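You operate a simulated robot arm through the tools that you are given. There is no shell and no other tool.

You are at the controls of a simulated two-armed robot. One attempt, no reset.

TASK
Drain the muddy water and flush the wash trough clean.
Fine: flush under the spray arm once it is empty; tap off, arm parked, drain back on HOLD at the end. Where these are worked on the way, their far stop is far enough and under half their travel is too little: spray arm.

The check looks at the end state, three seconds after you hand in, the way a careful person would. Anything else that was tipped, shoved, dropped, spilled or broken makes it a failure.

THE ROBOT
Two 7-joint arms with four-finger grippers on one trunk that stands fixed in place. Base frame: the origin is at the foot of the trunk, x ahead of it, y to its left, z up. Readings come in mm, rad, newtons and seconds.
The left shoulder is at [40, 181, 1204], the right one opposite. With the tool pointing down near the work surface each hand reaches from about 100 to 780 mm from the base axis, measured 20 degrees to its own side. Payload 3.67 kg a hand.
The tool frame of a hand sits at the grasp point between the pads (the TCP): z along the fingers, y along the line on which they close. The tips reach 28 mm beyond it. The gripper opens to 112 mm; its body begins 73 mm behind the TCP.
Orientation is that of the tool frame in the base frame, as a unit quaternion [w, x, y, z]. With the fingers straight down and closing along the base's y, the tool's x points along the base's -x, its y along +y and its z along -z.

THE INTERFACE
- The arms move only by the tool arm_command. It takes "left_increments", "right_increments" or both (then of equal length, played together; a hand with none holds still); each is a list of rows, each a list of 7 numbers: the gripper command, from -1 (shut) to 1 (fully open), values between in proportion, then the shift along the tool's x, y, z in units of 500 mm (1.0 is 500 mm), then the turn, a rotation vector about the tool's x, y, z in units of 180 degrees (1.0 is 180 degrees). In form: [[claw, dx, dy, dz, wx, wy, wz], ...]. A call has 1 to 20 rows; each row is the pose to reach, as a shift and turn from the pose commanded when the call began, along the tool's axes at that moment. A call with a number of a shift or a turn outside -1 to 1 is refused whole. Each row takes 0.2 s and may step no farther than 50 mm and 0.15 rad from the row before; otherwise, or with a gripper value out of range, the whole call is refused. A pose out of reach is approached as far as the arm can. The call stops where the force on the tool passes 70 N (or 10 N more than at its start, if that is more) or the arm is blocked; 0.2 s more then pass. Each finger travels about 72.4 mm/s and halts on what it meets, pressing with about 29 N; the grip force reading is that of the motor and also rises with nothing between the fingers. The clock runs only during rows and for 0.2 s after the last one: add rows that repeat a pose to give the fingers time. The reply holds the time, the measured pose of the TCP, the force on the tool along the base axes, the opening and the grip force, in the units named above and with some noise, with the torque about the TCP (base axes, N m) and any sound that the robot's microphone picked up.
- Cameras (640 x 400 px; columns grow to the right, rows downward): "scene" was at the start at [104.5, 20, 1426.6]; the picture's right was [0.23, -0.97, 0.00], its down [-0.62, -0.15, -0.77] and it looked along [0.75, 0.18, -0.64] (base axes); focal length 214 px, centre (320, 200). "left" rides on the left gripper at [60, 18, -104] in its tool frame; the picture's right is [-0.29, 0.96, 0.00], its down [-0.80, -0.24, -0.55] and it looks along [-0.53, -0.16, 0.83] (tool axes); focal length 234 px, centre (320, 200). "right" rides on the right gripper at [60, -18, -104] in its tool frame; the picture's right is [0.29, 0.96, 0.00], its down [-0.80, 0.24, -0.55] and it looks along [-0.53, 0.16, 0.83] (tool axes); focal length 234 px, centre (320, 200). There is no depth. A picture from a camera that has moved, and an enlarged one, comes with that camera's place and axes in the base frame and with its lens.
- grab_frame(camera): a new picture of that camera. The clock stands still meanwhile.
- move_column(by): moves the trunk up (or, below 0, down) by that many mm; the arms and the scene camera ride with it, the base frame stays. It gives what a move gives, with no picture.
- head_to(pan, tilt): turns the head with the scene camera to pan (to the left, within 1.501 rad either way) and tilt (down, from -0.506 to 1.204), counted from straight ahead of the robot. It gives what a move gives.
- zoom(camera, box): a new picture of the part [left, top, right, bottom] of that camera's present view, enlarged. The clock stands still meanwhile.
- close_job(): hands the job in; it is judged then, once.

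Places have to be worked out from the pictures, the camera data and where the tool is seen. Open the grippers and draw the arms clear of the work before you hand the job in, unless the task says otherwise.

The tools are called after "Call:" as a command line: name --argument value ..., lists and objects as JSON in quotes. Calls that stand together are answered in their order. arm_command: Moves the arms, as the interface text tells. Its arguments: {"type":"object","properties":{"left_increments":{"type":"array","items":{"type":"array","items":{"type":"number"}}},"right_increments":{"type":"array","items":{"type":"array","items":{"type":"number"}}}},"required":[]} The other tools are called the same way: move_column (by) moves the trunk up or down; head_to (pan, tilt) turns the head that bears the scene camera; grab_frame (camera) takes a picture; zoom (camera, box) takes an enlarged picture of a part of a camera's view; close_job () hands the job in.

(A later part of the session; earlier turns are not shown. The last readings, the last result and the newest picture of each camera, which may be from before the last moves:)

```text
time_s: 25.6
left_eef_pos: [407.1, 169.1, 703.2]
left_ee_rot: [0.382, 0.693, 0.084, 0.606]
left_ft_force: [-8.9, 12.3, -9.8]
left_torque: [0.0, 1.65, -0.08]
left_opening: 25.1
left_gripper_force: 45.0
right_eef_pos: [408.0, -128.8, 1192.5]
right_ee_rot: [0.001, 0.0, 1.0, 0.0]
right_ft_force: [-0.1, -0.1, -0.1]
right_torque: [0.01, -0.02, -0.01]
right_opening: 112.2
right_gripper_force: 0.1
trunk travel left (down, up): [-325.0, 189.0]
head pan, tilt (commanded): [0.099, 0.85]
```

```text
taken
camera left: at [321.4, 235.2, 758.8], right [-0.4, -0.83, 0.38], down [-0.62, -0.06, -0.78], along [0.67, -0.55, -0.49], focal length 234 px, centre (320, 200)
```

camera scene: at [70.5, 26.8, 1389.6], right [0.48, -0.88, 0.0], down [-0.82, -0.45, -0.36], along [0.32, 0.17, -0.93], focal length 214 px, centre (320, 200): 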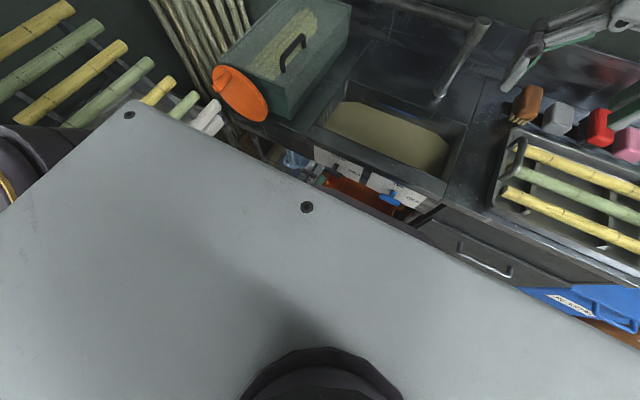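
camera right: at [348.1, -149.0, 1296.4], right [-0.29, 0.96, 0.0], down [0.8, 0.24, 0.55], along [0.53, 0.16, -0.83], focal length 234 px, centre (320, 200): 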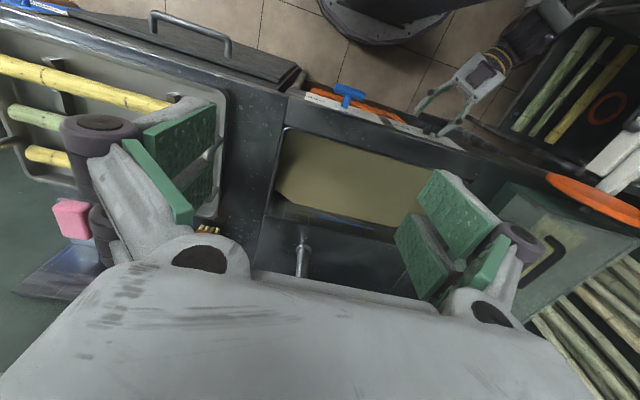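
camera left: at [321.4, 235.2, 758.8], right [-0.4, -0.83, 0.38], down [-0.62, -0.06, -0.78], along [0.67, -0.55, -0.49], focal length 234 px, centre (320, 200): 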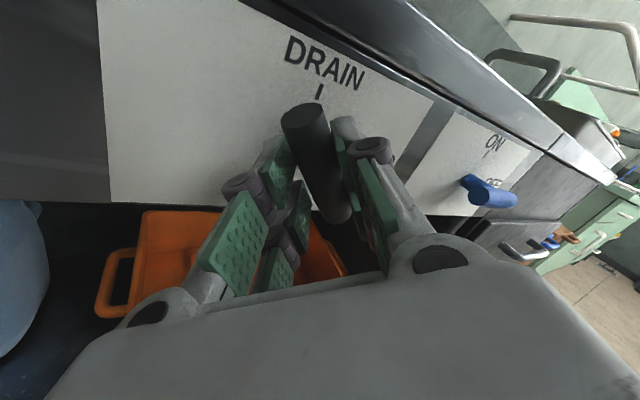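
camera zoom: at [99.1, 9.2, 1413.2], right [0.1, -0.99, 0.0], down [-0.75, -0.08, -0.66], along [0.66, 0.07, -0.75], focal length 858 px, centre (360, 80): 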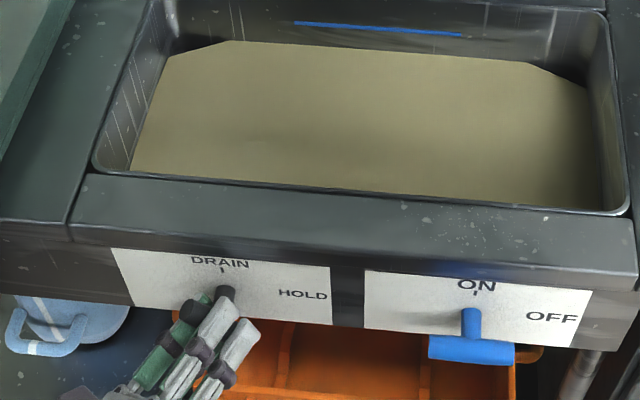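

The bar is turning, about 50° so far, and torque is still low. I'll continue another 42°.

Call:
arm_command --left_increments '[[-1, 0, 0, 0, 0, 0, 0.039], [-1, 0, 0, 0, 0, 0, 0.078], [-1, 0, 0, 0, 0, 0, 0.117], [-1, 0, 0, 0, 0, 0, 0.156], [-1, 0, 0, 0, 0, 0, 0.195], [-1, 0, 0, 0, 0, 0, 0.232], [-1, 0, 0, 0, 0, 0, 0.232]]'

Call:
zoom --camera "scene" --box '[230, 180, 390, 280]'

Call:
grab_frame --camera "left"

```text
time_s: 27.2
left_eef_pos: [408.7, 170.7, 707.4]
left_ee_rot: [0.14, 0.675, -0.168, 0.705]
left_ft_force: [-20.5, 27.6, -8.5]
left_torque: [-1.2, 0.43, 1.62]
left_opening: 26.1
left_gripper_force: 44.8
right_eef_pos: [406.6, -127.7, 1193.0]
right_ee_rot: [0.001, -0.001, 1.0, 0.0]
right_ft_force: [0.2, -0.2, 0.1]
right_torque: [-0.03, -0.02, -0.01]
right_opening: 111.9
right_gripper_force: 0.1
trunk travel left (down, up): [-325.0, 189.0]
head pan, tilt (commanded): [0.099, 0.85]
```

```text
4.00 times, centred on (310, 230) of scene
camera zoom: at [97.7, 11.1, 1413.4], right [0.1, -0.99, 0.0], down [-0.75, -0.08, -0.66], along [0.66, 0.06, -0.75], focal length 858 px, centre (360, 80)
```

zoom: 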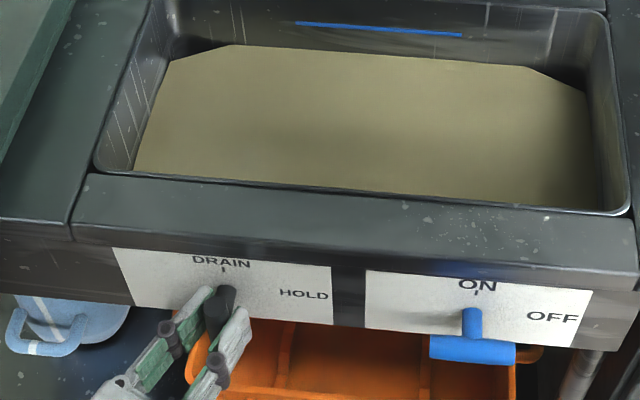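

```text
taken
camera left: at [303.1, 196.9, 762.2], right [-0.39, -0.86, -0.33], down [-0.36, 0.48, -0.8], along [0.85, -0.19, -0.5], focal length 234 px, centre (320, 200)
```

left: 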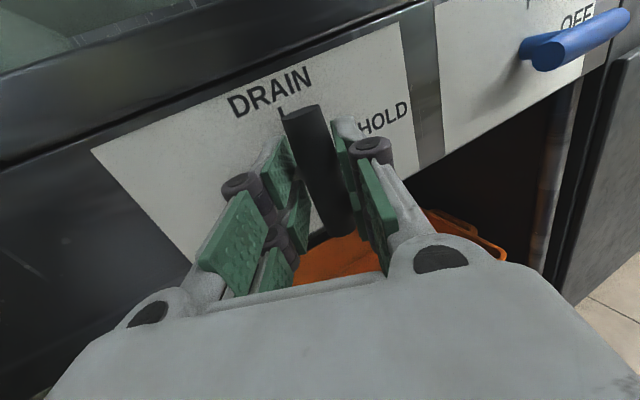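

The bar now points straight up at the DRAIN tick and the water surface has begun to fall. I'll release and back out along the tool axis.

Call:
arm_command --left_increments '[[0.6, 0, 0, 0, 0, 0, 0], [0.6, 0, 0, 0, 0, 0, 0], [0.6, 0, 0, 0, 0, 0, 0], [0.6, 0, 0, -0.033, 0, 0, 0], [0.6, 0, 0, -0.066, 0, 0, 0], [0.6, 0, 0, -0.1, 0, 0, 0]]'

Call:
zoom --camera "scene" --box '[230, 180, 390, 280]'

Call:
grab_frame --camera "left"

```text
time_s: 28.6
left_eef_pos: [363.2, 190.2, 704.6]
left_ee_rot: [0.141, 0.675, -0.169, 0.705]
left_ft_force: [-0.8, -0.6, -0.2]
left_torque: [0.01, -0.01, -0.01]
left_opening: 89.8
left_gripper_force: 0.0
right_eef_pos: [407.4, -130.8, 1193.2]
right_ee_rot: [0.0, -0.001, 1.0, 0.0]
right_ft_force: [-0.2, 0.2, 0.8]
right_torque: [-0.01, 0.0, -0.03]
right_opening: 111.9
right_gripper_force: 0.0
trunk travel left (down, up): [-325.0, 189.0]
head pan, tilt (commanded): [0.099, 0.85]
```

```text
4.00 times, centred on (310, 230) of scene
camera zoom: at [98.3, 7.7, 1413.4], right [0.1, -1.0, 0.0], down [-0.75, -0.07, -0.66], along [0.66, 0.07, -0.75], focal length 858 px, centre (360, 80)
```

zoom: 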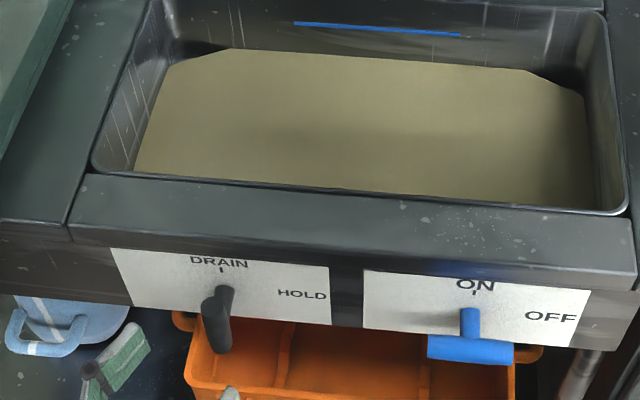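

```text
taken
camera left: at [257.7, 216.3, 760.4], right [-0.4, -0.86, -0.33], down [-0.36, 0.48, -0.8], along [0.85, -0.2, -0.5], focal length 234 px, centre (320, 200)
```

left: 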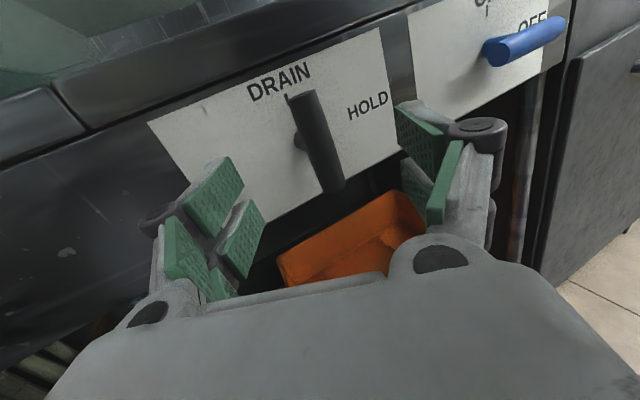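

The black bar now sits vertical at DRAIN and the level is falling slowly. While it drains, I'll bring the left hand up out of the way, rolling it back, ready to take the spray arm's knob.

Call:
arm_command --left_increments '[[0.6, 0.0264, -0.0081, -0.0024, 0, 0, -0.0417], [0.6, 0.0528, -0.0161, -0.0047, 0, 0, -0.0833], [0.6, 0.0792, -0.0242, -0.007, 0, 0, -0.125], [0.6, 0.1056, -0.0323, -0.0094, 0, 0, -0.1667], [0.6, 0.132, -0.0403, -0.0118, 0, 0, -0.2083], [0.6, 0.1584, -0.0484, -0.0141, 0, 0, -0.25], [0.6, 0.1848, -0.0565, -0.0165, 0, 0, -0.2917], [0.6, 0.2112, -0.0645, -0.0188, 0, 0, -0.3333], [0.6, 0.2376, -0.0726, -0.0212, 0, 0, -0.375], [0.6, 0.264, -0.0807, -0.0235, 0, 0, -0.4167], [0.6, 0.2904, -0.0887, -0.0259, 0, 0, -0.4583], [0.6, 0.3168, -0.0968, -0.0282, 0, 0, -0.5]]'

Call:
grab_frame --camera "scene"

```text
time_s: 31.2
left_eef_pos: [364.5, 234.3, 864.6]
left_ee_rot: [0.598, 0.597, 0.359, 0.397]
left_ft_force: [0.0, 0.1, -0.1]
left_torque: [-0.02, -0.01, 0.02]
left_opening: 89.5
left_gripper_force: 0.1
right_eef_pos: [408.5, -130.9, 1192.8]
right_ee_rot: [0.001, -0.002, 1.0, 0.0]
right_ft_force: [0.0, 0.5, 0.1]
right_torque: [0.01, 0.0, 0.04]
right_opening: 112.1
right_gripper_force: 0.0
trunk travel left (down, up): [-325.0, 189.0]
head pan, tilt (commanded): [0.099, 0.85]
```

```text
taken
camera scene: at [99.0, 8.0, 1413.3], right [0.1, -1.0, 0.0], down [-0.75, -0.07, -0.66], along [0.66, 0.07, -0.75], focal length 214 px, centre (320, 200)
```

scene: 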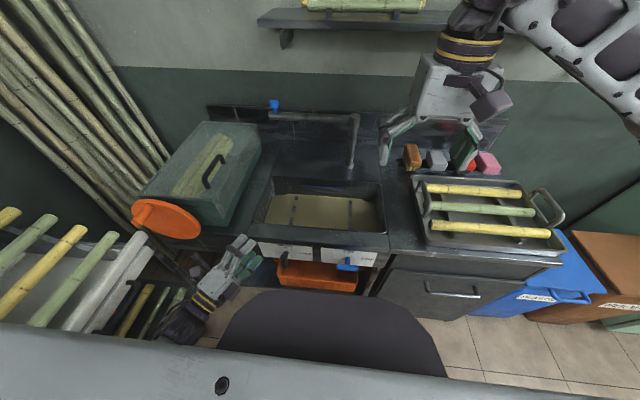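

The level is dropping and something is showing in the trough. I'll zoom in on it.

Call:
zoom --camera "scene" --box '[240, 150, 400, 250]'

Call:
zoom --camera "scene" --box '[230, 70, 390, 170]'

```text
4.00 times, centred on (320, 200) of scene
camera zoom: at [99.0, 8.0, 1413.3], right [0.1, -1.0, 0.0], down [-0.75, -0.07, -0.66], along [0.66, 0.07, -0.75], focal length 858 px, centre (320, 200)
```

zoom: 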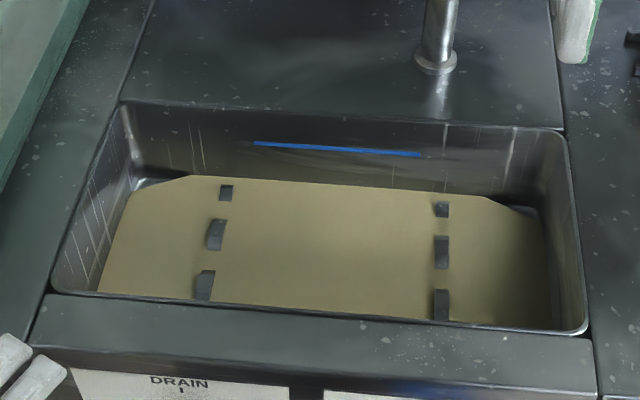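

```text
4.00 times, centred on (310, 120) of scene
camera zoom: at [99.0, 8.0, 1413.3], right [0.1, -1.0, 0.0], down [-0.75, -0.07, -0.66], along [0.66, 0.07, -0.75], focal length 858 px, centre (360, 520)
```

zoom: 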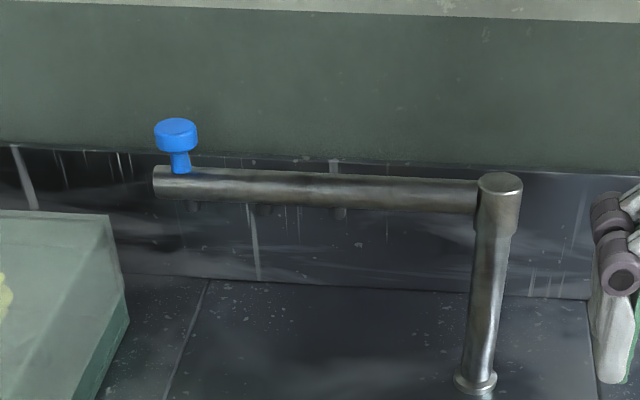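

The pipe's post is at about [848,-46] and the knob head, roughly 38 mm wide, is near [845,247,1062], so the radius is about 293 mm. I'll bring the left hand over the trough to [600,240,1000], pointing forward and 35° down with the fingers closing along y.

Call:
arm_command --left_increments '[[0.6, 0.016, 0.0178, 0.0306, 0.004, 0.0192, -0.0377], [0.6, 0.0319, 0.0355, 0.0612, 0.0081, 0.0385, -0.0753], [0.6, 0.0479, 0.0533, 0.0918, 0.0121, 0.0577, -0.113], [0.6, 0.0639, 0.071, 0.1224, 0.0162, 0.077, -0.1507], [0.6, 0.0799, 0.0888, 0.153, 0.0202, 0.0962, -0.1883], [0.6, 0.0958, 0.1065, 0.1836, 0.0243, 0.1155, -0.226], [0.6, 0.1118, 0.1243, 0.2142, 0.0283, 0.1347, -0.2637], [0.6, 0.1278, 0.1421, 0.2448, 0.0323, 0.1539, -0.3013], [0.6, 0.1437, 0.1598, 0.2754, 0.0364, 0.1732, -0.339], [0.6, 0.1597, 0.1776, 0.306, 0.0404, 0.1924, -0.3766], [0.6, 0.1757, 0.1953, 0.3366, 0.0445, 0.2117, -0.4143], [0.6, 0.1917, 0.2131, 0.3672, 0.0485, 0.2309, -0.452], [0.6, 0.2076, 0.2308, 0.3978, 0.0526, 0.2502, -0.4896], [0.6, 0.2236, 0.2486, 0.4284, 0.0566, 0.2694, -0.5273]]'

Call:
grab_frame --camera "left"

Call:
grab_frame --camera "scene"

```text
time_s: 34.2
left_eef_pos: [601.4, 238.8, 999.8]
left_ee_rot: [0.462, -0.001, 0.887, 0.001]
left_ft_force: [-0.4, 0.3, -1.1]
left_torque: [-0.01, 0.0, 0.0]
left_opening: 89.5
left_gripper_force: 0.1
right_eef_pos: [409.4, -130.7, 1193.5]
right_ee_rot: [0.0, 0.0, 1.0, -0.001]
right_ft_force: [0.4, 0.7, 0.3]
right_torque: [-0.01, 0.02, 0.03]
right_opening: 112.1
right_gripper_force: 0.1
trunk travel left (down, up): [-325.0, 189.0]
head pan, tilt (commanded): [0.099, 0.85]
```

```text
taken
camera left: at [480.3, 256.2, 1010.2], right [0.17, 0.96, 0.24], down [0.0, -0.24, 0.97], along [0.99, -0.16, -0.04], focal length 234 px, centre (320, 200)
```

left: 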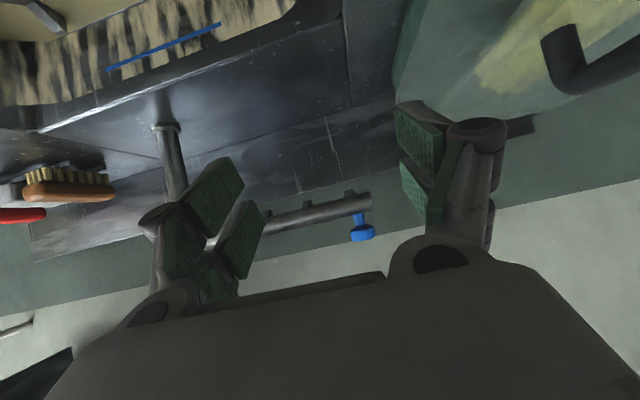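

```text
taken
camera scene: at [100.2, 7.5, 1413.2], right [0.1, -0.99, 0.0], down [-0.75, -0.07, -0.66], along [0.66, 0.07, -0.75], focal length 214 px, centre (320, 200)
```

scene: 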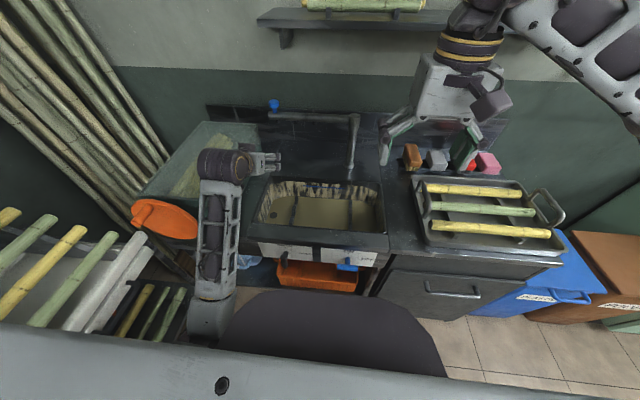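

The pose was reached exactly, and combining both views puts the knob at about [851,249,1058]. I'll move to a pre-grasp 70 mm back along the tool axis.

Call:
arm_command --left_increments '[[0.6, -0.0476, 0.0026, 0.0251, 0, 0, 0], [0.6, -0.0952, 0.0051, 0.0503, 0, 0, 0], [0.6, -0.1428, 0.0077, 0.0754, 0, 0, 0], [0.6, -0.1904, 0.0102, 0.1005, 0, 0, 0], [0.6, -0.238, 0.0128, 0.1256, 0, 0, 0], [0.6, -0.2856, 0.0153, 0.1508, 0, 0, 0], [0.6, -0.3332, 0.0179, 0.1759, 0, 0, 0], [0.6, -0.3808, 0.0204, 0.201, 0, 0, 0]]'

Call:
grab_frame --camera "left"

Call:
zoom --camera "scene" --box '[200, 70, 400, 195]'

```text
time_s: 36.0
left_eef_pos: [792.6, 250.5, 1097.8]
left_ee_rot: [0.462, 0.001, 0.887, 0.0]
left_ft_force: [0.0, 0.3, 0.5]
left_torque: [0.01, -0.02, 0.02]
left_opening: 89.4
left_gripper_force: 0.0
right_eef_pos: [409.1, -130.7, 1192.7]
right_ee_rot: [0.0, -0.001, 1.0, 0.0]
right_ft_force: [0.9, -0.1, -0.1]
right_torque: [0.02, 0.0, 0.01]
right_opening: 112.1
right_gripper_force: 0.0
trunk travel left (down, up): [-325.0, 189.0]
head pan, tilt (commanded): [0.099, 0.85]
```

```text
taken
camera left: at [672.0, 266.7, 1108.8], right [0.17, 0.96, 0.24], down [0.0, -0.24, 0.97], along [0.99, -0.16, -0.04], focal length 234 px, centre (320, 200)
```

left: 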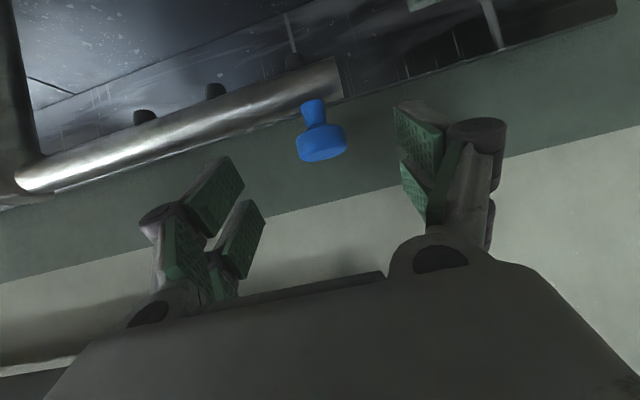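

```text
3.20 times, centred on (300, 132) of scene
camera zoom: at [99.9, 7.7, 1413.3], right [0.1, -0.99, 0.0], down [-0.75, -0.07, -0.66], along [0.66, 0.07, -0.75], focal length 686 px, centre (384, 416)
```

zoom: 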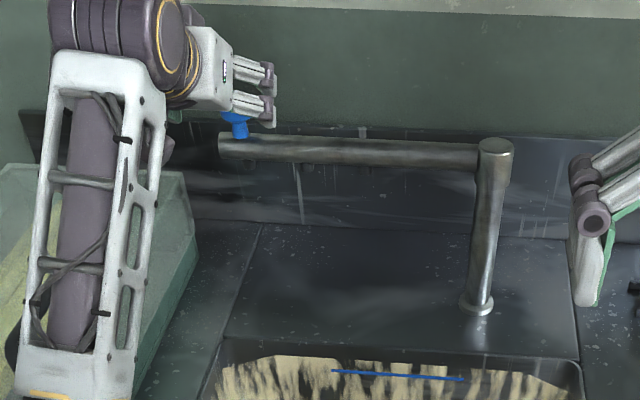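

The knob head is 50 px wide, which puts it about 180 mm from the camera at [850,249.5,1061]. I'll advance with the TCP slightly high, to [841,249.5,1077], so the fingertips clear the pipe, then close.

Call:
arm_command --left_increments '[[0.6, -0.0072, -0.0007, 0.0344, 0, 0, 0], [0.6, -0.0144, -0.0013, 0.0688, 0, 0, 0], [0.6, -0.0216, -0.002, 0.1032, 0, 0, 0], [0.6, -0.0216, -0.002, 0.1032, 0, 0, 0]]'

Call:
grab_frame --camera "left"

```text
time_s: 37.0
left_eef_pos: [838.8, 247.8, 1080.1]
left_ee_rot: [0.463, 0.002, 0.886, -0.001]
left_ft_force: [-0.3, 0.2, -0.2]
left_torque: [0.04, 0.0, -0.01]
left_opening: 89.8
left_gripper_force: 0.1
right_eef_pos: [408.1, -129.1, 1192.6]
right_ee_rot: [0.0, 0.0, 1.0, -0.001]
right_ft_force: [-0.2, 0.7, 0.0]
right_torque: [-0.03, 0.01, -0.02]
right_opening: 111.9
right_gripper_force: 0.1
trunk travel left (down, up): [-325.0, 189.0]
head pan, tilt (commanded): [0.099, 0.85]
```

```text
taken
camera left: at [718.2, 265.7, 1090.2], right [0.17, 0.96, 0.24], down [0.0, -0.24, 0.97], along [0.99, -0.16, -0.04], focal length 234 px, centre (320, 200)
```

left: 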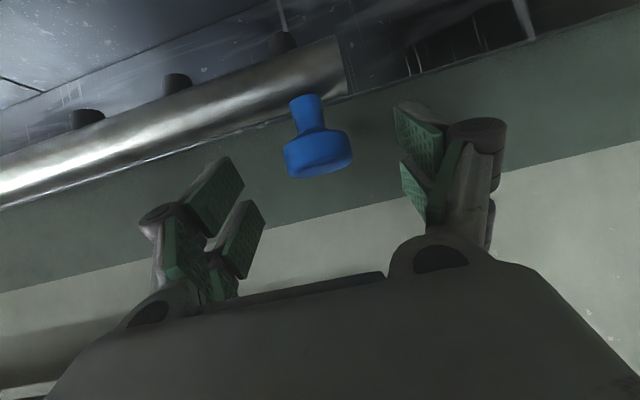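

The knob sits between the fingers but near the tips, so I'll move 7 mm deeper and close on it.

Call:
arm_command --left_increments '[[0.6, 0.0024, 0, 0.014, 0, 0, 0], [-1, 0.0024, 0, 0.014, 0, 0, 0], [-1, 0.0024, 0, 0.014, 0, 0, 0], [-1, 0.0024, 0, 0.014, 0, 0, 0], [-1, 0.0024, 0, 0.014, 0, 0, 0]]'

Call:
grab_frame --camera "left"

```text
time_s: 38.2
left_eef_pos: [844.0, 249.3, 1073.7]
left_ee_rot: [0.462, 0.001, 0.887, 0.0]
left_ft_force: [0.1, 5.2, 0.6]
left_torque: [0.18, 0.05, 0.1]
left_opening: 36.7
left_gripper_force: 45.2
right_eef_pos: [408.6, -129.8, 1192.6]
right_ee_rot: [0.001, -0.001, 1.0, 0.0]
right_ft_force: [-0.7, -0.2, 0.0]
right_torque: [-0.02, 0.0, 0.0]
right_opening: 112.1
right_gripper_force: 0.0
trunk travel left (down, up): [-325.0, 189.0]
head pan, tilt (commanded): [0.099, 0.85]
```

```text
taken
camera left: at [723.3, 267.2, 1085.2], right [0.16, 0.96, 0.24], down [0.0, -0.24, 0.97], along [0.99, -0.16, -0.04], focal length 234 px, centre (320, 200)
```

left: 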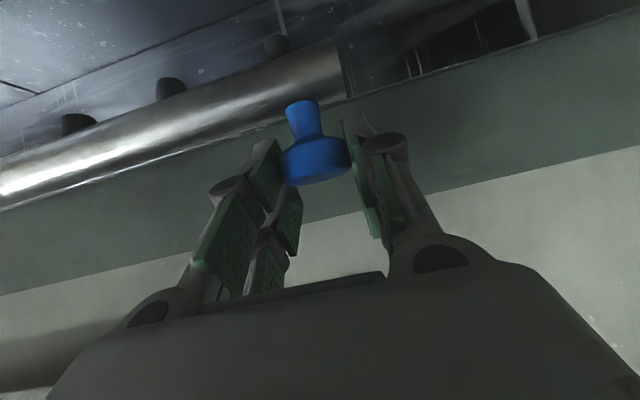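

The knob is gripped at 36.7 mm. I'll try a gentle 10° swing toward the robot along the arc about the post and read the forces.

Call:
arm_command --left_increments '[[-1, 0.0148, -0.0005, -0.0212, 0, 0, 0], [-1, 0.0296, -0.0022, -0.0423, 0, 0, 0], [-1, 0.0443, -0.005, -0.0633, 0, 0, 0], [-1, 0.059, -0.009, -0.0842, 0, 0, 0], [-1, 0.059, -0.009, -0.0842, 0, 0, 0]]'

Call:
zoom --camera "scene" --box '[200, 70, 400, 195]'

Call:
grab_frame --camera "left"

```text
time_s: 39.4
left_eef_pos: [792.8, 246.2, 1075.1]
left_ee_rot: [0.463, 0.0, 0.886, 0.0]
left_ft_force: [-1.0, 10.6, 6.6]
left_torque: [0.3, -0.54, 0.27]
left_opening: 36.6
left_gripper_force: 45.0
right_eef_pos: [408.2, -128.3, 1193.2]
right_ee_rot: [0.0, 0.0, 1.0, -0.001]
right_ft_force: [0.5, 0.1, 0.1]
right_torque: [0.0, 0.02, 0.0]
right_opening: 112.0
right_gripper_force: 0.1
trunk travel left (down, up): [-325.0, 189.0]
head pan, tilt (commanded): [0.099, 0.85]
```

```text
3.20 times, centred on (300, 132) of scene
camera zoom: at [98.3, 9.5, 1413.4], right [0.1, -0.99, 0.0], down [-0.75, -0.08, -0.66], along [0.66, 0.06, -0.75], focal length 686 px, centre (384, 416)
```

zoom: 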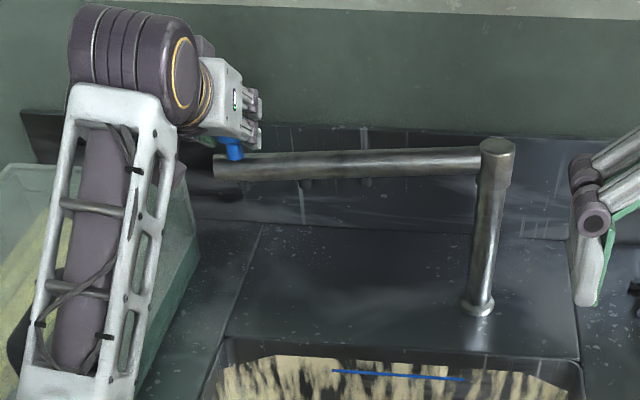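

```text
taken
camera left: at [671.1, 263.2, 1085.0], right [0.16, 0.96, 0.24], down [0.0, -0.24, 0.97], along [0.99, -0.16, -0.04], focal length 234 px, centre (320, 200)
```

left: 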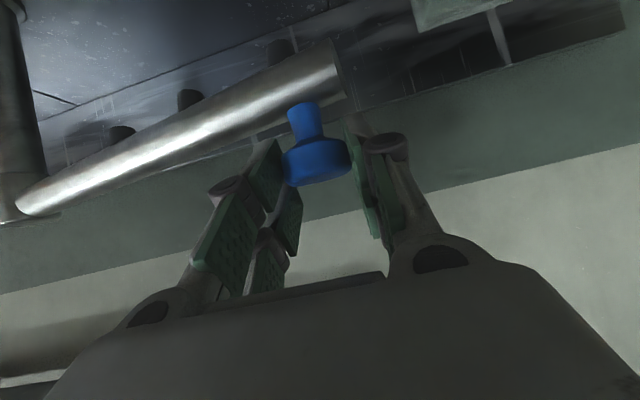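

The arm swings freely with only about 10 N of side force, and the fit suggests a pivot near [846,-46] with radius 296. I'll continue to about 40° while moving the right hand aside to y≈-310 so the arms don't cross.

Call:
arm_command --left_increments '[[-1, 0.0335, -0.011, -0.0478, 0, 0, 0], [-1, 0.0618, -0.0264, -0.0881, 0, 0, 0], [-1, 0.0891, -0.0462, -0.1271, 0, 0, 0], [-1, 0.1154, -0.07, -0.1646, 0, 0, 0], [-1, 0.1404, -0.0978, -0.2003, 0, 0, 0], [-1, 0.1638, -0.1292, -0.2337, 0, 0, 0], [-1, 0.1638, -0.1292, -0.2337, 0, 0, 0]]' --right_increments '[[0.6, 0, -0.0514, 0, 0, 0, 0], [0.6, 0, -0.1029, 0, 0, 0, 0], [0.6, 0, -0.1543, 0, 0, 0, 0], [0.6, 0, -0.2057, 0, 0, 0, 0], [0.6, 0, -0.2571, 0, 0, 0, 0], [0.6, 0, -0.3086, 0, 0, 0, 0], [0.6, 0, -0.36, 0, 0, 0, 0]]'

Call:
grab_frame --camera "scene"

Call:
grab_frame --camera "left"

```text
time_s: 41.0
left_eef_pos: [648.5, 177.9, 1073.7]
left_ee_rot: [0.462, 0.003, 0.887, -0.001]
left_ft_force: [-3.7, 1.2, 4.5]
left_torque: [-0.22, 0.2, -0.5]
left_opening: 36.7
left_gripper_force: 44.7
right_eef_pos: [407.1, -310.0, 1193.6]
right_ee_rot: [0.0, 0.0, 1.0, 0.001]
right_ft_force: [-0.8, 0.3, 0.1]
right_torque: [0.01, 0.0, 0.0]
right_opening: 89.4
right_gripper_force: 0.0
trunk travel left (down, up): [-325.0, 189.0]
head pan, tilt (commanded): [0.099, 0.85]
```

```text
taken
camera scene: at [98.2, 7.4, 1413.4], right [0.1, -1.0, 0.0], down [-0.75, -0.07, -0.66], along [0.66, 0.07, -0.75], focal length 214 px, centre (320, 200)
```

scene: 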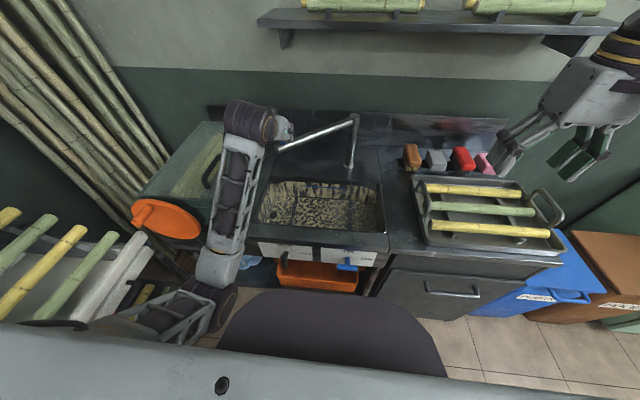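

```text
taken
camera left: at [527.4, 196.4, 1083.6], right [0.17, 0.96, 0.24], down [0.0, -0.24, 0.97], along [0.99, -0.16, -0.04], focal length 234 px, centre (320, 200)
```

left: 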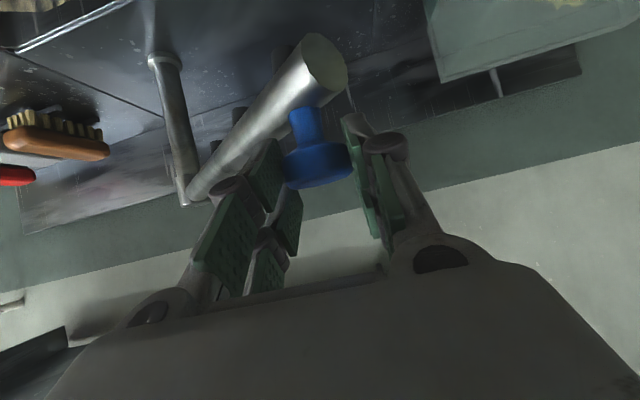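

The swing is smooth with low forces, and the trough now looks empty with mud residue left in it. I'll continue the arc to about 70°, yawing the hand slightly so the wrist stays on the left.

Call:
arm_command --left_increments '[[-1, 0.0219, -0.0348, -0.0313, 0.0195, 0, 0.0137], [-1, 0.0419, -0.073, -0.0598, 0.039, 0, 0.0273], [-1, 0.0599, -0.1138, -0.0855, 0.0585, 0, 0.041], [-1, 0.0759, -0.1574, -0.1083, 0.078, 0, 0.0547], [-1, 0.0895, -0.2032, -0.1278, 0.0975, 0, 0.0684], [-1, 0.1009, -0.2508, -0.144, 0.117, 0, 0.082], [-1, 0.1009, -0.2508, -0.144, 0.117, 0, 0.082]]'

Call:
grab_frame --camera "scene"

Call:
zoom --camera "scene" --box '[220, 90, 420, 260]'

```text
time_s: 42.6
left_eef_pos: [563.3, 54.8, 1072.0]
left_ee_rot: [0.451, 0.199, 0.864, -0.102]
left_ft_force: [2.2, 1.4, 2.9]
left_torque: [0.08, -0.09, 0.3]
left_opening: 36.7
left_gripper_force: 44.7
right_eef_pos: [408.4, -309.5, 1194.5]
right_ee_rot: [0.0, 0.0, 1.0, 0.001]
right_ft_force: [0.7, -0.2, -0.1]
right_torque: [0.03, 0.02, 0.03]
right_opening: 89.6
right_gripper_force: 0.0
trunk travel left (down, up): [-325.0, 189.0]
head pan, tilt (commanded): [0.099, 0.85]
```

```text
taken
camera scene: at [99.3, 7.9, 1413.3], right [0.1, -1.0, 0.0], down [-0.75, -0.07, -0.66], along [0.66, 0.07, -0.75], focal length 214 px, centre (320, 200)
```

scene: 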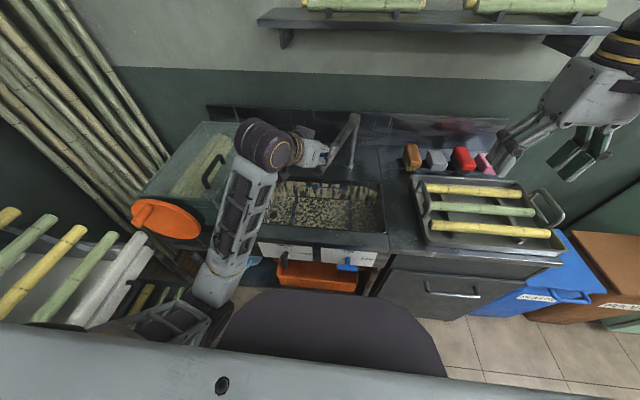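

```text
2.35 times, centred on (320, 175) of scene
camera zoom: at [99.3, 7.9, 1413.3], right [0.1, -1.0, 0.0], down [-0.75, -0.07, -0.66], along [0.66, 0.07, -0.75], focal length 505 px, centre (320, 259)
```

zoom: 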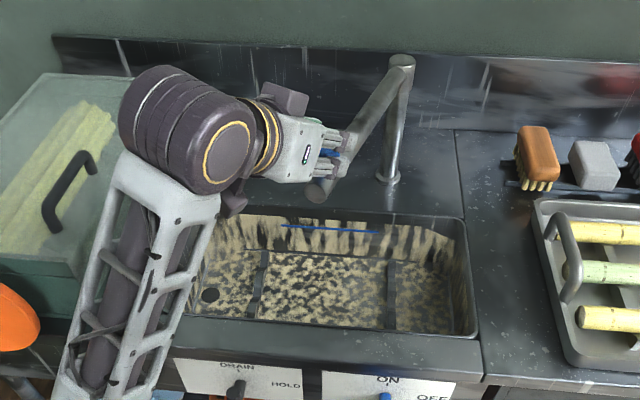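

The arm has come round to about 70° and now hangs over the middle of the trough, which looks drained down to speckled mud. I'll ease it on to about 85° or until it meets its stop.

Call:
arm_command --left_increments '[[-1, -0.0021, -0.0255, 0.0031, 0, 0, 0], [-1, -0.0042, -0.051, 0.0062, 0, 0, 0], [-1, -0.0076, -0.0762, 0.011, 0, 0, 0], [-1, -0.011, -0.1014, 0.0158, 0, 0, 0], [-1, -0.0156, -0.1259, 0.0223, 0, 0, 0], [-1, -0.0202, -0.1504, 0.0288, 0, 0, 0], [-1, -0.0202, -0.1504, 0.0288, 0, 0, 0]]'

Call:
zoom --camera "scene" --box '[220, 90, 420, 260]'

```text
time_s: 44.2
left_eef_pos: [546.4, -23.4, 1072.8]
left_ee_rot: [0.45, 0.199, 0.864, -0.102]
left_ft_force: [4.8, -0.1, -3.2]
left_torque: [-0.07, -0.07, 0.14]
left_opening: 36.5
left_gripper_force: 44.9
right_eef_pos: [408.5, -310.1, 1193.3]
right_ee_rot: [0.0, -0.001, 1.0, 0.0]
right_ft_force: [-1.1, 0.0, -0.1]
right_torque: [-0.01, -0.01, -0.02]
right_opening: 89.7
right_gripper_force: 0.1
trunk travel left (down, up): [-325.0, 189.0]
head pan, tilt (commanded): [0.099, 0.85]
```

```text
2.35 times, centred on (320, 175) of scene
camera zoom: at [100.4, 7.9, 1413.2], right [0.1, -1.0, 0.0], down [-0.75, -0.07, -0.66], along [0.66, 0.07, -0.75], focal length 505 px, centre (320, 259)
```

zoom: 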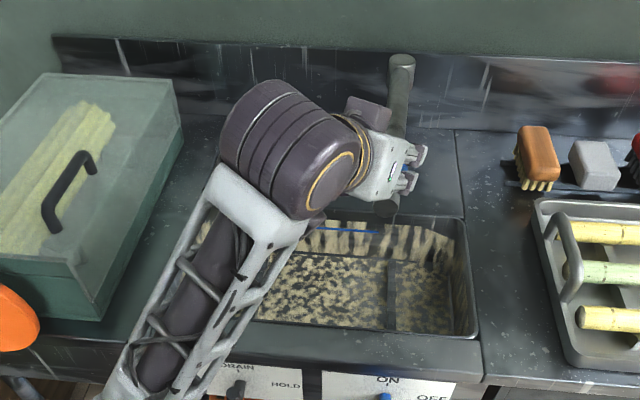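

At 85° there is still no stop. I'll probe gently a little further to find where the far end is.

Call:
arm_command --left_increments '[[-1, -0.0059, -0.0237, 0.0084, 0, 0, 0], [-1, -0.0118, -0.0474, 0.0168, 0, 0, 0], [-1, -0.0187, -0.0702, 0.0267, 0, 0, 0], [-1, -0.0256, -0.093, 0.0366, 0, 0, 0], [-1, -0.0338, -0.1146, 0.0482, 0, 0, 0], [-1, -0.042, -0.1362, 0.0598, 0, 0, 0]]'

Call:
zoom --camera "scene" --box '[220, 90, 420, 260]'

```text
time_s: 45.1
left_eef_pos: [553.5, -46.1, 1073.0]
left_ee_rot: [0.451, 0.185, 0.869, -0.086]
left_ft_force: [-12.5, 69.5, 1.3]
left_torque: [0.96, -0.26, 0.14]
left_opening: 36.7
left_gripper_force: 44.8
right_eef_pos: [404.7, -309.2, 1196.0]
right_ee_rot: [0.001, 0.001, 1.0, -0.003]
right_ft_force: [0.0, -1.2, -0.5]
right_torque: [0.14, -0.01, 0.02]
right_opening: 89.6
right_gripper_force: 0.2
trunk travel left (down, up): [-325.0, 189.0]
head pan, tilt (commanded): [0.099, 0.85]
stopped in row 4 (left hand): the force on the tool passed its limit at 74 N (the readings are from after the stop); the commanded pose is now the measured one
```

```text
2.35 times, centred on (320, 175) of scene
camera zoom: at [95.8, 13.5, 1413.6], right [0.1, -0.99, 0.0], down [-0.75, -0.08, -0.66], along [0.66, 0.06, -0.75], focal length 505 px, centre (320, 259)
```

zoom: 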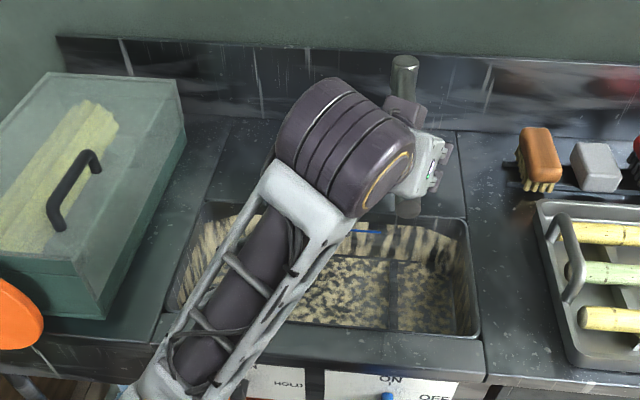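

The stop is at 90° (a 70 N side force there), so full travel is 90° and the arm is at its far end over the trough. I'll relieve the load slightly, release the knob and draw the hand back.

Call:
arm_command --left_increments '[[-1, 0.01, 0.0188, -0.0136, 0, 0, 0], [0, 0.01, 0.0188, -0.0136, 0, 0, 0], [0.6, 0.01, 0.0188, -0.0136, 0, 0, 0], [0.6, 0.01, 0.0188, -0.0136, 0, 0, 0], [0.6, 0.01, 0.0188, -0.0536, 0, 0, 0], [0.6, 0.01, 0.0188, -0.0936, 0, 0, 0], [0.6, 0.01, 0.0188, -0.1336, 0, 0, 0], [0.6, 0.01, 0.0188, -0.1736, 0, 0, 0]]'

Call:
grab_frame --camera "left"

Call:
zoom --camera "scene" --box '[220, 90, 420, 260]'

```text
time_s: 46.9
left_eef_pos: [487.3, -17.9, 1117.7]
left_ee_rot: [0.45, 0.192, 0.867, -0.094]
left_ft_force: [-0.6, 0.0, 0.0]
left_torque: [0.0, 0.01, 0.02]
left_opening: 89.8
left_gripper_force: 0.1
right_eef_pos: [407.6, -311.1, 1194.2]
right_ee_rot: [0.0, 0.0, 1.0, 0.0]
right_ft_force: [0.3, -0.9, -0.2]
right_torque: [0.0, -0.01, 0.01]
right_opening: 89.5
right_gripper_force: 0.1
trunk travel left (down, up): [-325.0, 189.0]
head pan, tilt (commanded): [0.099, 0.85]
```

```text
taken
camera left: at [385.6, 47.7, 1128.4], right [0.55, 0.8, 0.25], down [-0.1, -0.23, 0.97], along [0.83, -0.56, -0.05], focal length 234 px, centre (320, 200)
```

left: 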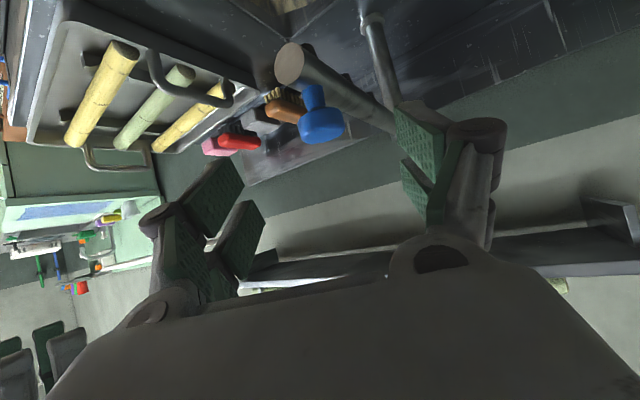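

```text
2.35 times, centred on (320, 175) of scene
camera zoom: at [98.8, 8.2, 1413.4], right [0.1, -1.0, 0.0], down [-0.75, -0.07, -0.66], along [0.66, 0.07, -0.75], focal length 505 px, centre (320, 259)
```

zoom: 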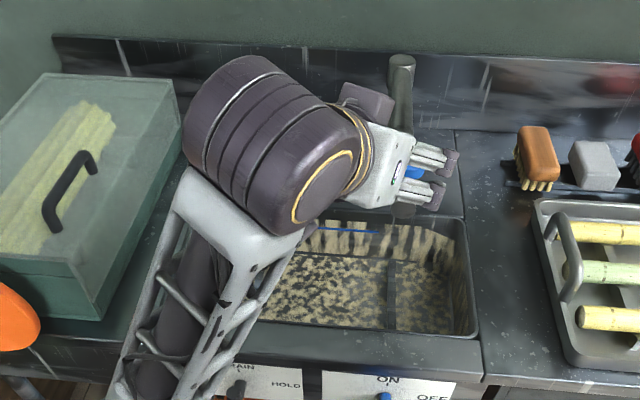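

The hand is clear and the spray arm stays over the trough. I'll move the left hand away to the left and at the same time lower the right hand to [500,-270,950], on its way to the tap handle.

Call:
arm_command --left_increments '[[0.6, 0.0173, 0.0732, -0.0111, 0, 0, 0], [0.6, 0.0347, 0.1463, -0.0222, 0, 0, 0], [0.6, 0.052, 0.2195, -0.0333, 0, 0, 0], [0.6, 0.0693, 0.2926, -0.0444, 0, 0, 0], [0.6, 0.0866, 0.3658, -0.0555, 0, 0, 0], [0.6, 0.104, 0.4389, -0.0666, 0, 0, 0], [0.6, 0.1213, 0.5121, -0.0777, 0, 0, 0], [0.6, 0.1386, 0.5852, -0.0888, 0, 0, 0]]' --right_increments '[[0.6, -0.023, 0.01, 0.0608, 0, 0, 0], [0.6, -0.046, 0.02, 0.1215, 0, 0, 0], [0.6, -0.069, 0.03, 0.1823, 0, 0, 0], [0.6, -0.092, 0.04, 0.243, 0, 0, 0], [0.6, -0.115, 0.05, 0.3038, 0, 0, 0], [0.6, -0.138, 0.06, 0.3645, 0, 0, 0], [0.6, -0.161, 0.07, 0.4253, 0, 0, 0], [0.6, -0.184, 0.08, 0.486, 0, 0, 0]]'

Call:
grab_frame --camera "scene"

Call:
zoom --camera "scene" --box '[220, 90, 420, 260]'

```text
time_s: 48.7
left_eef_pos: [540.4, 282.7, 1089.6]
left_ee_rot: [0.45, 0.192, 0.867, -0.094]
left_ft_force: [1.0, 0.8, -0.1]
left_torque: [-0.02, -0.01, -0.03]
left_opening: 89.3
left_gripper_force: 0.0
right_eef_pos: [499.1, -271.2, 951.1]
right_ee_rot: [0.0, 0.001, 1.0, -0.002]
right_ft_force: [0.0, 0.3, -0.5]
right_torque: [-0.01, 0.01, -0.03]
right_opening: 89.4
right_gripper_force: 0.1
trunk travel left (down, up): [-325.0, 189.0]
head pan, tilt (commanded): [0.099, 0.85]
```

```text
taken
camera scene: at [99.8, 9.0, 1413.3], right [0.1, -1.0, 0.0], down [-0.75, -0.07, -0.66], along [0.66, 0.06, -0.75], focal length 214 px, centre (320, 200)
```

scene: 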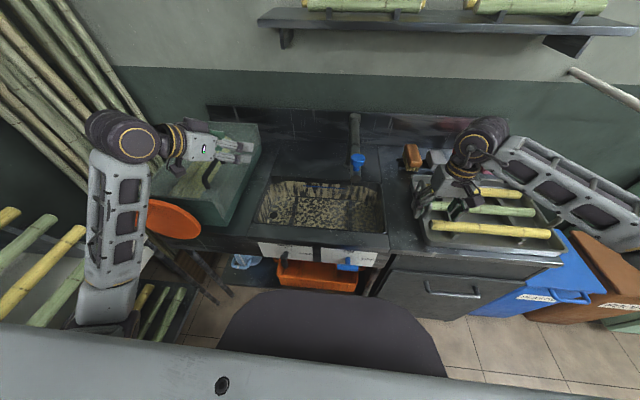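

```text
2.35 times, centred on (320, 175) of scene
camera zoom: at [99.8, 9.0, 1413.3], right [0.1, -1.0, 0.0], down [-0.75, -0.07, -0.66], along [0.66, 0.06, -0.75], focal length 505 px, centre (320, 259)
```

zoom: 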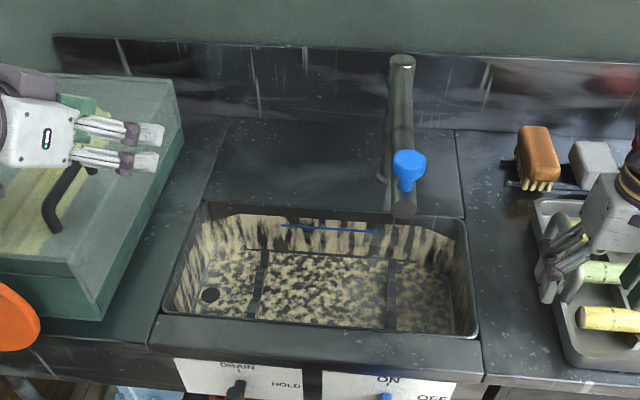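

The trough is empty, with only mud stains left, and the spray arm hangs over it. I'll swing the right hand to point forward-left (yaw about 40°) while withdrawing to [390,-220,850] in front of the counter.

Call:
arm_command --right_increments '[[0.6, 0.0182, 0.0085, 0.0168, -0.0145, -0.0398, -0.0145], [0.6, 0.0363, 0.017, 0.0337, -0.029, -0.0796, -0.029], [0.6, 0.0545, 0.0255, 0.0505, -0.0435, -0.1194, -0.0435], [0.6, 0.0727, 0.034, 0.0673, -0.058, -0.1592, -0.058], [0.6, 0.0908, 0.0425, 0.0842, -0.0725, -0.199, -0.0725], [0.6, 0.109, 0.051, 0.101, -0.087, -0.2389, -0.087], [0.6, 0.1272, 0.0595, 0.1178, -0.1014, -0.2787, -0.1014], [0.6, 0.1453, 0.068, 0.1347, -0.1159, -0.3185, -0.1159], [0.6, 0.1635, 0.0765, 0.1515, -0.1304, -0.3583, -0.1304], [0.6, 0.1817, 0.085, 0.1683, -0.1449, -0.3981, -0.1449], [0.6, 0.1998, 0.0935, 0.1852, -0.1594, -0.4379, -0.1594], [0.6, 0.218, 0.102, 0.202, -0.1739, -0.4777, -0.1739]]'

Call:
grab_frame --camera "right"

Call:
grab_frame --camera "scene"

```text
time_s: 51.5
left_eef_pos: [538.1, 282.8, 1089.6]
left_ee_rot: [0.451, 0.193, 0.866, -0.094]
left_ft_force: [0.0, 0.4, 0.8]
left_torque: [0.0, 0.03, 0.01]
left_opening: 89.6
left_gripper_force: 0.0
right_eef_pos: [398.5, -334.1, 926.7]
right_ee_rot: [0.631, -0.305, 0.692, 0.176]
right_ft_force: [-0.2, -0.1, -0.1]
right_torque: [0.01, -0.02, -0.02]
right_opening: 89.7
right_gripper_force: 0.0
right hand out of reach, approached as far as the arm can: row 7, 8, 9, 10, 11, 12
trunk travel left (down, up): [-325.0, 189.0]
head pan, tilt (commanded): [0.099, 0.85]
stopped in row 12 (right hand): the arm was blocked; the commanded pose is now the measured one
```

```text
taken
camera right: at [329.1, -426.9, 885.0], right [-0.62, 0.66, -0.42], down [-0.56, -0.01, 0.83], along [0.54, 0.75, 0.38], focal length 234 px, centre (320, 200)
```

right: 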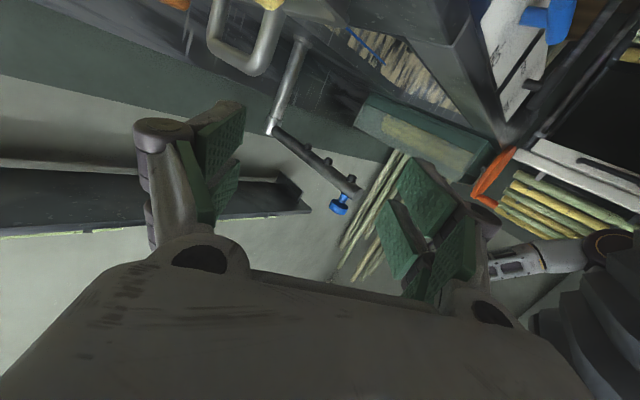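

```text
taken
camera scene: at [98.2, 8.4, 1413.4], right [0.1, -1.0, 0.0], down [-0.75, -0.07, -0.66], along [0.66, 0.07, -0.75], focal length 214 px, centre (320, 200)
```

scene: 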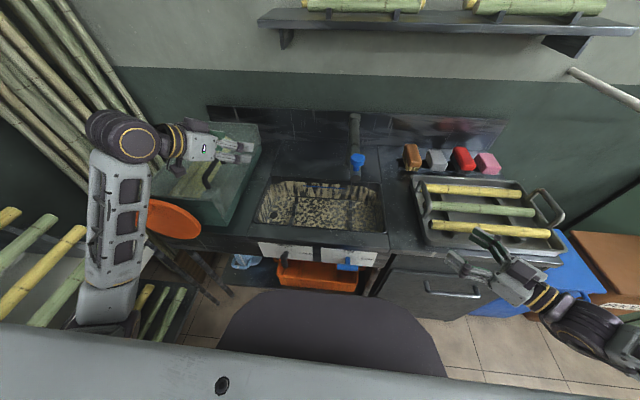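

The right arm hit its folding limit mid-turn, but it already points forward-left from [398,-334,927]. I'll continue down and left to [375,-230,790], which is farther from the shoulder.

Call:
arm_command --right_increments '[[0.6, 0.0285, 0.0281, 0.0169, 0, -0.0058, 0.0056], [0.6, 0.0571, 0.0562, 0.0338, 0, -0.0116, 0.0113], [0.6, 0.0856, 0.0842, 0.0506, 0, -0.0173, 0.0169], [0.6, 0.1141, 0.1123, 0.0675, 0, -0.0231, 0.0225], [0.6, 0.1426, 0.1404, 0.0844, 0, -0.0289, 0.0281], [0.6, 0.1712, 0.1685, 0.1013, 0, -0.0347, 0.0338], [0.6, 0.1997, 0.1965, 0.1181, 0, -0.0404, 0.0394], [0.6, 0.2282, 0.2246, 0.135, 0, -0.0462, 0.045]]'

Call:
grab_frame --camera "right"

Call:
grab_frame --camera "scene"

```text
time_s: 53.3
left_eef_pos: [538.9, 280.8, 1090.3]
left_ee_rot: [0.451, 0.192, 0.867, -0.093]
left_ft_force: [0.6, 0.1, 0.1]
left_torque: [0.01, 0.0, 0.01]
left_opening: 89.4
left_gripper_force: 0.0
right_eef_pos: [369.4, -319.6, 886.2]
right_ee_rot: [0.66, -0.248, 0.666, 0.242]
right_ft_force: [-0.1, -0.3, 0.2]
right_torque: [0.05, 0.01, 0.0]
right_opening: 89.6
right_gripper_force: 0.1
right hand out of reach, approached as far as the arm can: row 3, 4, 5, 6, 7, 8
trunk travel left (down, up): [-325.0, 189.0]
head pan, tilt (commanded): [0.099, 0.85]
```

```text
taken
camera right: at [300.9, -403.0, 828.2], right [-0.62, 0.72, -0.29], down [-0.57, -0.17, 0.8], along [0.53, 0.67, 0.52], focal length 234 px, centre (320, 200)
```

right: 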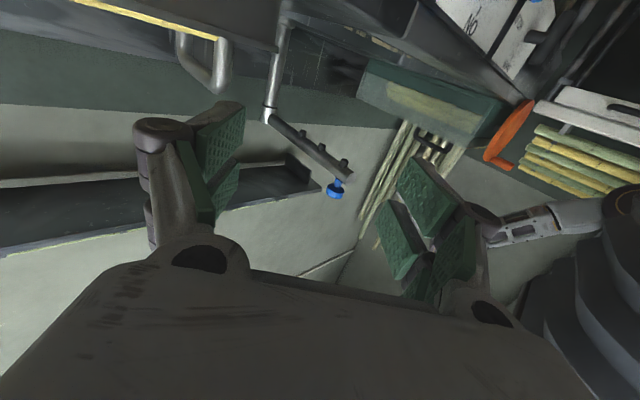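

```text
taken
camera scene: at [99.1, 7.9, 1413.3], right [0.1, -1.0, 0.0], down [-0.75, -0.07, -0.66], along [0.66, 0.07, -0.75], focal length 214 px, centre (320, 200)
```

scene: 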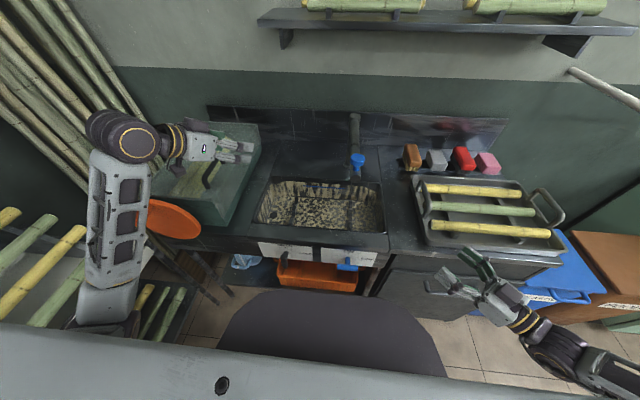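

The right hand can't reach that inward-yawed posture. The valve turned with very little torque, so I'll push the tap bar with closed fingertips from above instead, which keeps a tool-down posture. First, a zero move to see what the right hand's commanded pose now is.

Call:
arm_command --right_increments '[[0.6, 0, 0, 0, 0, 0, 0]]'

```text
time_s: 53.7
left_eef_pos: [538.4, 280.7, 1089.9]
left_ee_rot: [0.45, 0.193, 0.867, -0.094]
left_ft_force: [0.5, -0.7, 1.2]
left_torque: [0.0, 0.02, -0.02]
left_opening: 89.5
left_gripper_force: 0.1
right_eef_pos: [369.4, -319.5, 887.2]
right_ee_rot: [0.659, -0.249, 0.667, 0.242]
right_ft_force: [0.9, -0.3, -0.4]
right_torque: [-0.01, -0.01, -0.02]
right_opening: 89.7
right_gripper_force: 0.0
trunk travel left (down, up): [-325.0, 189.0]
head pan, tilt (commanded): [0.099, 0.85]
```

The commanded pose equals the measured one, so I can plan from here. I'll rotate the right hand to point down with a 25° forward tilt and bring it to [390,-200,800], in front of the counter edge and to the right of the tap.

Call:
arm_command --right_increments '[[0.0, 0.0171, 0.0155, 0.0189, 0.0199, 0.0342, 0.013], [-0.5, 0.0342, 0.0311, 0.0378, 0.0397, 0.0683, 0.0261], [-1, 0.0513, 0.0466, 0.0568, 0.0596, 0.1025, 0.0391], [-1, 0.0684, 0.0622, 0.0757, 0.0795, 0.1366, 0.0521], [-1, 0.0855, 0.0777, 0.0946, 0.0994, 0.1708, 0.0652], [-1, 0.1026, 0.0932, 0.1135, 0.1192, 0.2049, 0.0782], [-1, 0.1197, 0.1088, 0.1324, 0.1391, 0.2391, 0.0912], [-1, 0.1368, 0.1243, 0.1514, 0.159, 0.2732, 0.1042], [-1, 0.1539, 0.1399, 0.1703, 0.1788, 0.3074, 0.1173], [-1, 0.171, 0.1554, 0.1892, 0.1987, 0.3415, 0.1303]]'

Call:
grab_frame --camera "right"

Call:
grab_frame --camera "scene"

```text
time_s: 55.9
left_eef_pos: [541.0, 282.7, 1087.6]
left_ee_rot: [0.45, 0.193, 0.867, -0.096]
left_ft_force: [1.1, 0.1, 0.6]
left_torque: [-0.02, 0.05, -0.06]
left_opening: 89.7
left_gripper_force: 0.0
right_eef_pos: [392.3, -200.4, 800.9]
right_ee_rot: [0.219, 0.006, 0.976, 0.005]
right_ft_force: [-2.6, 0.1, -3.1]
right_torque: [-0.02, -0.29, -0.02]
right_opening: 0.0
right_gripper_force: 29.2
right hand out of reach, approached as far as the arm can: row 1, 2, 3, 4, 5, 6, 7, 8
trunk travel left (down, up): [-325.0, 189.0]
head pan, tilt (commanded): [0.099, 0.85]
```

```text
taken
camera right: at [292.0, -219.8, 869.4], right [-0.25, 0.96, -0.11], down [0.49, 0.23, 0.84], along [0.84, 0.16, -0.52], focal length 234 px, centre (320, 200)
```

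right: 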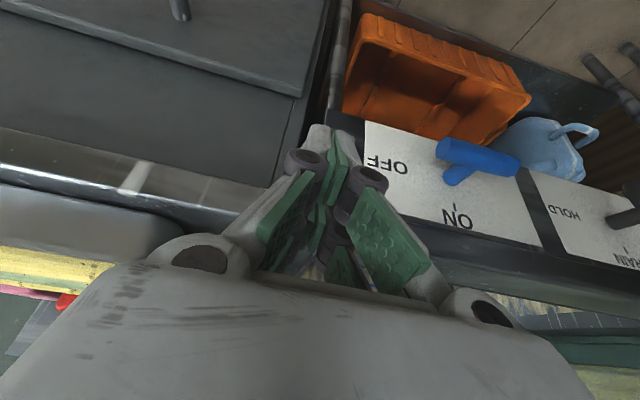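

```text
taken
camera scene: at [101.2, 9.9, 1412.9], right [0.1, -1.0, 0.0], down [-0.75, -0.08, -0.66], along [0.66, 0.06, -0.75], focal length 214 px, centre (320, 200)
```

scene: 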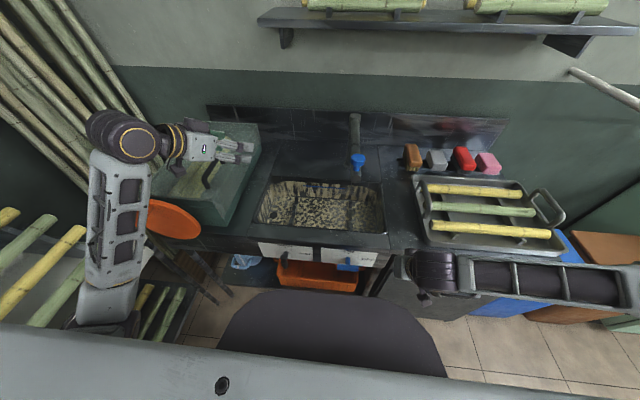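

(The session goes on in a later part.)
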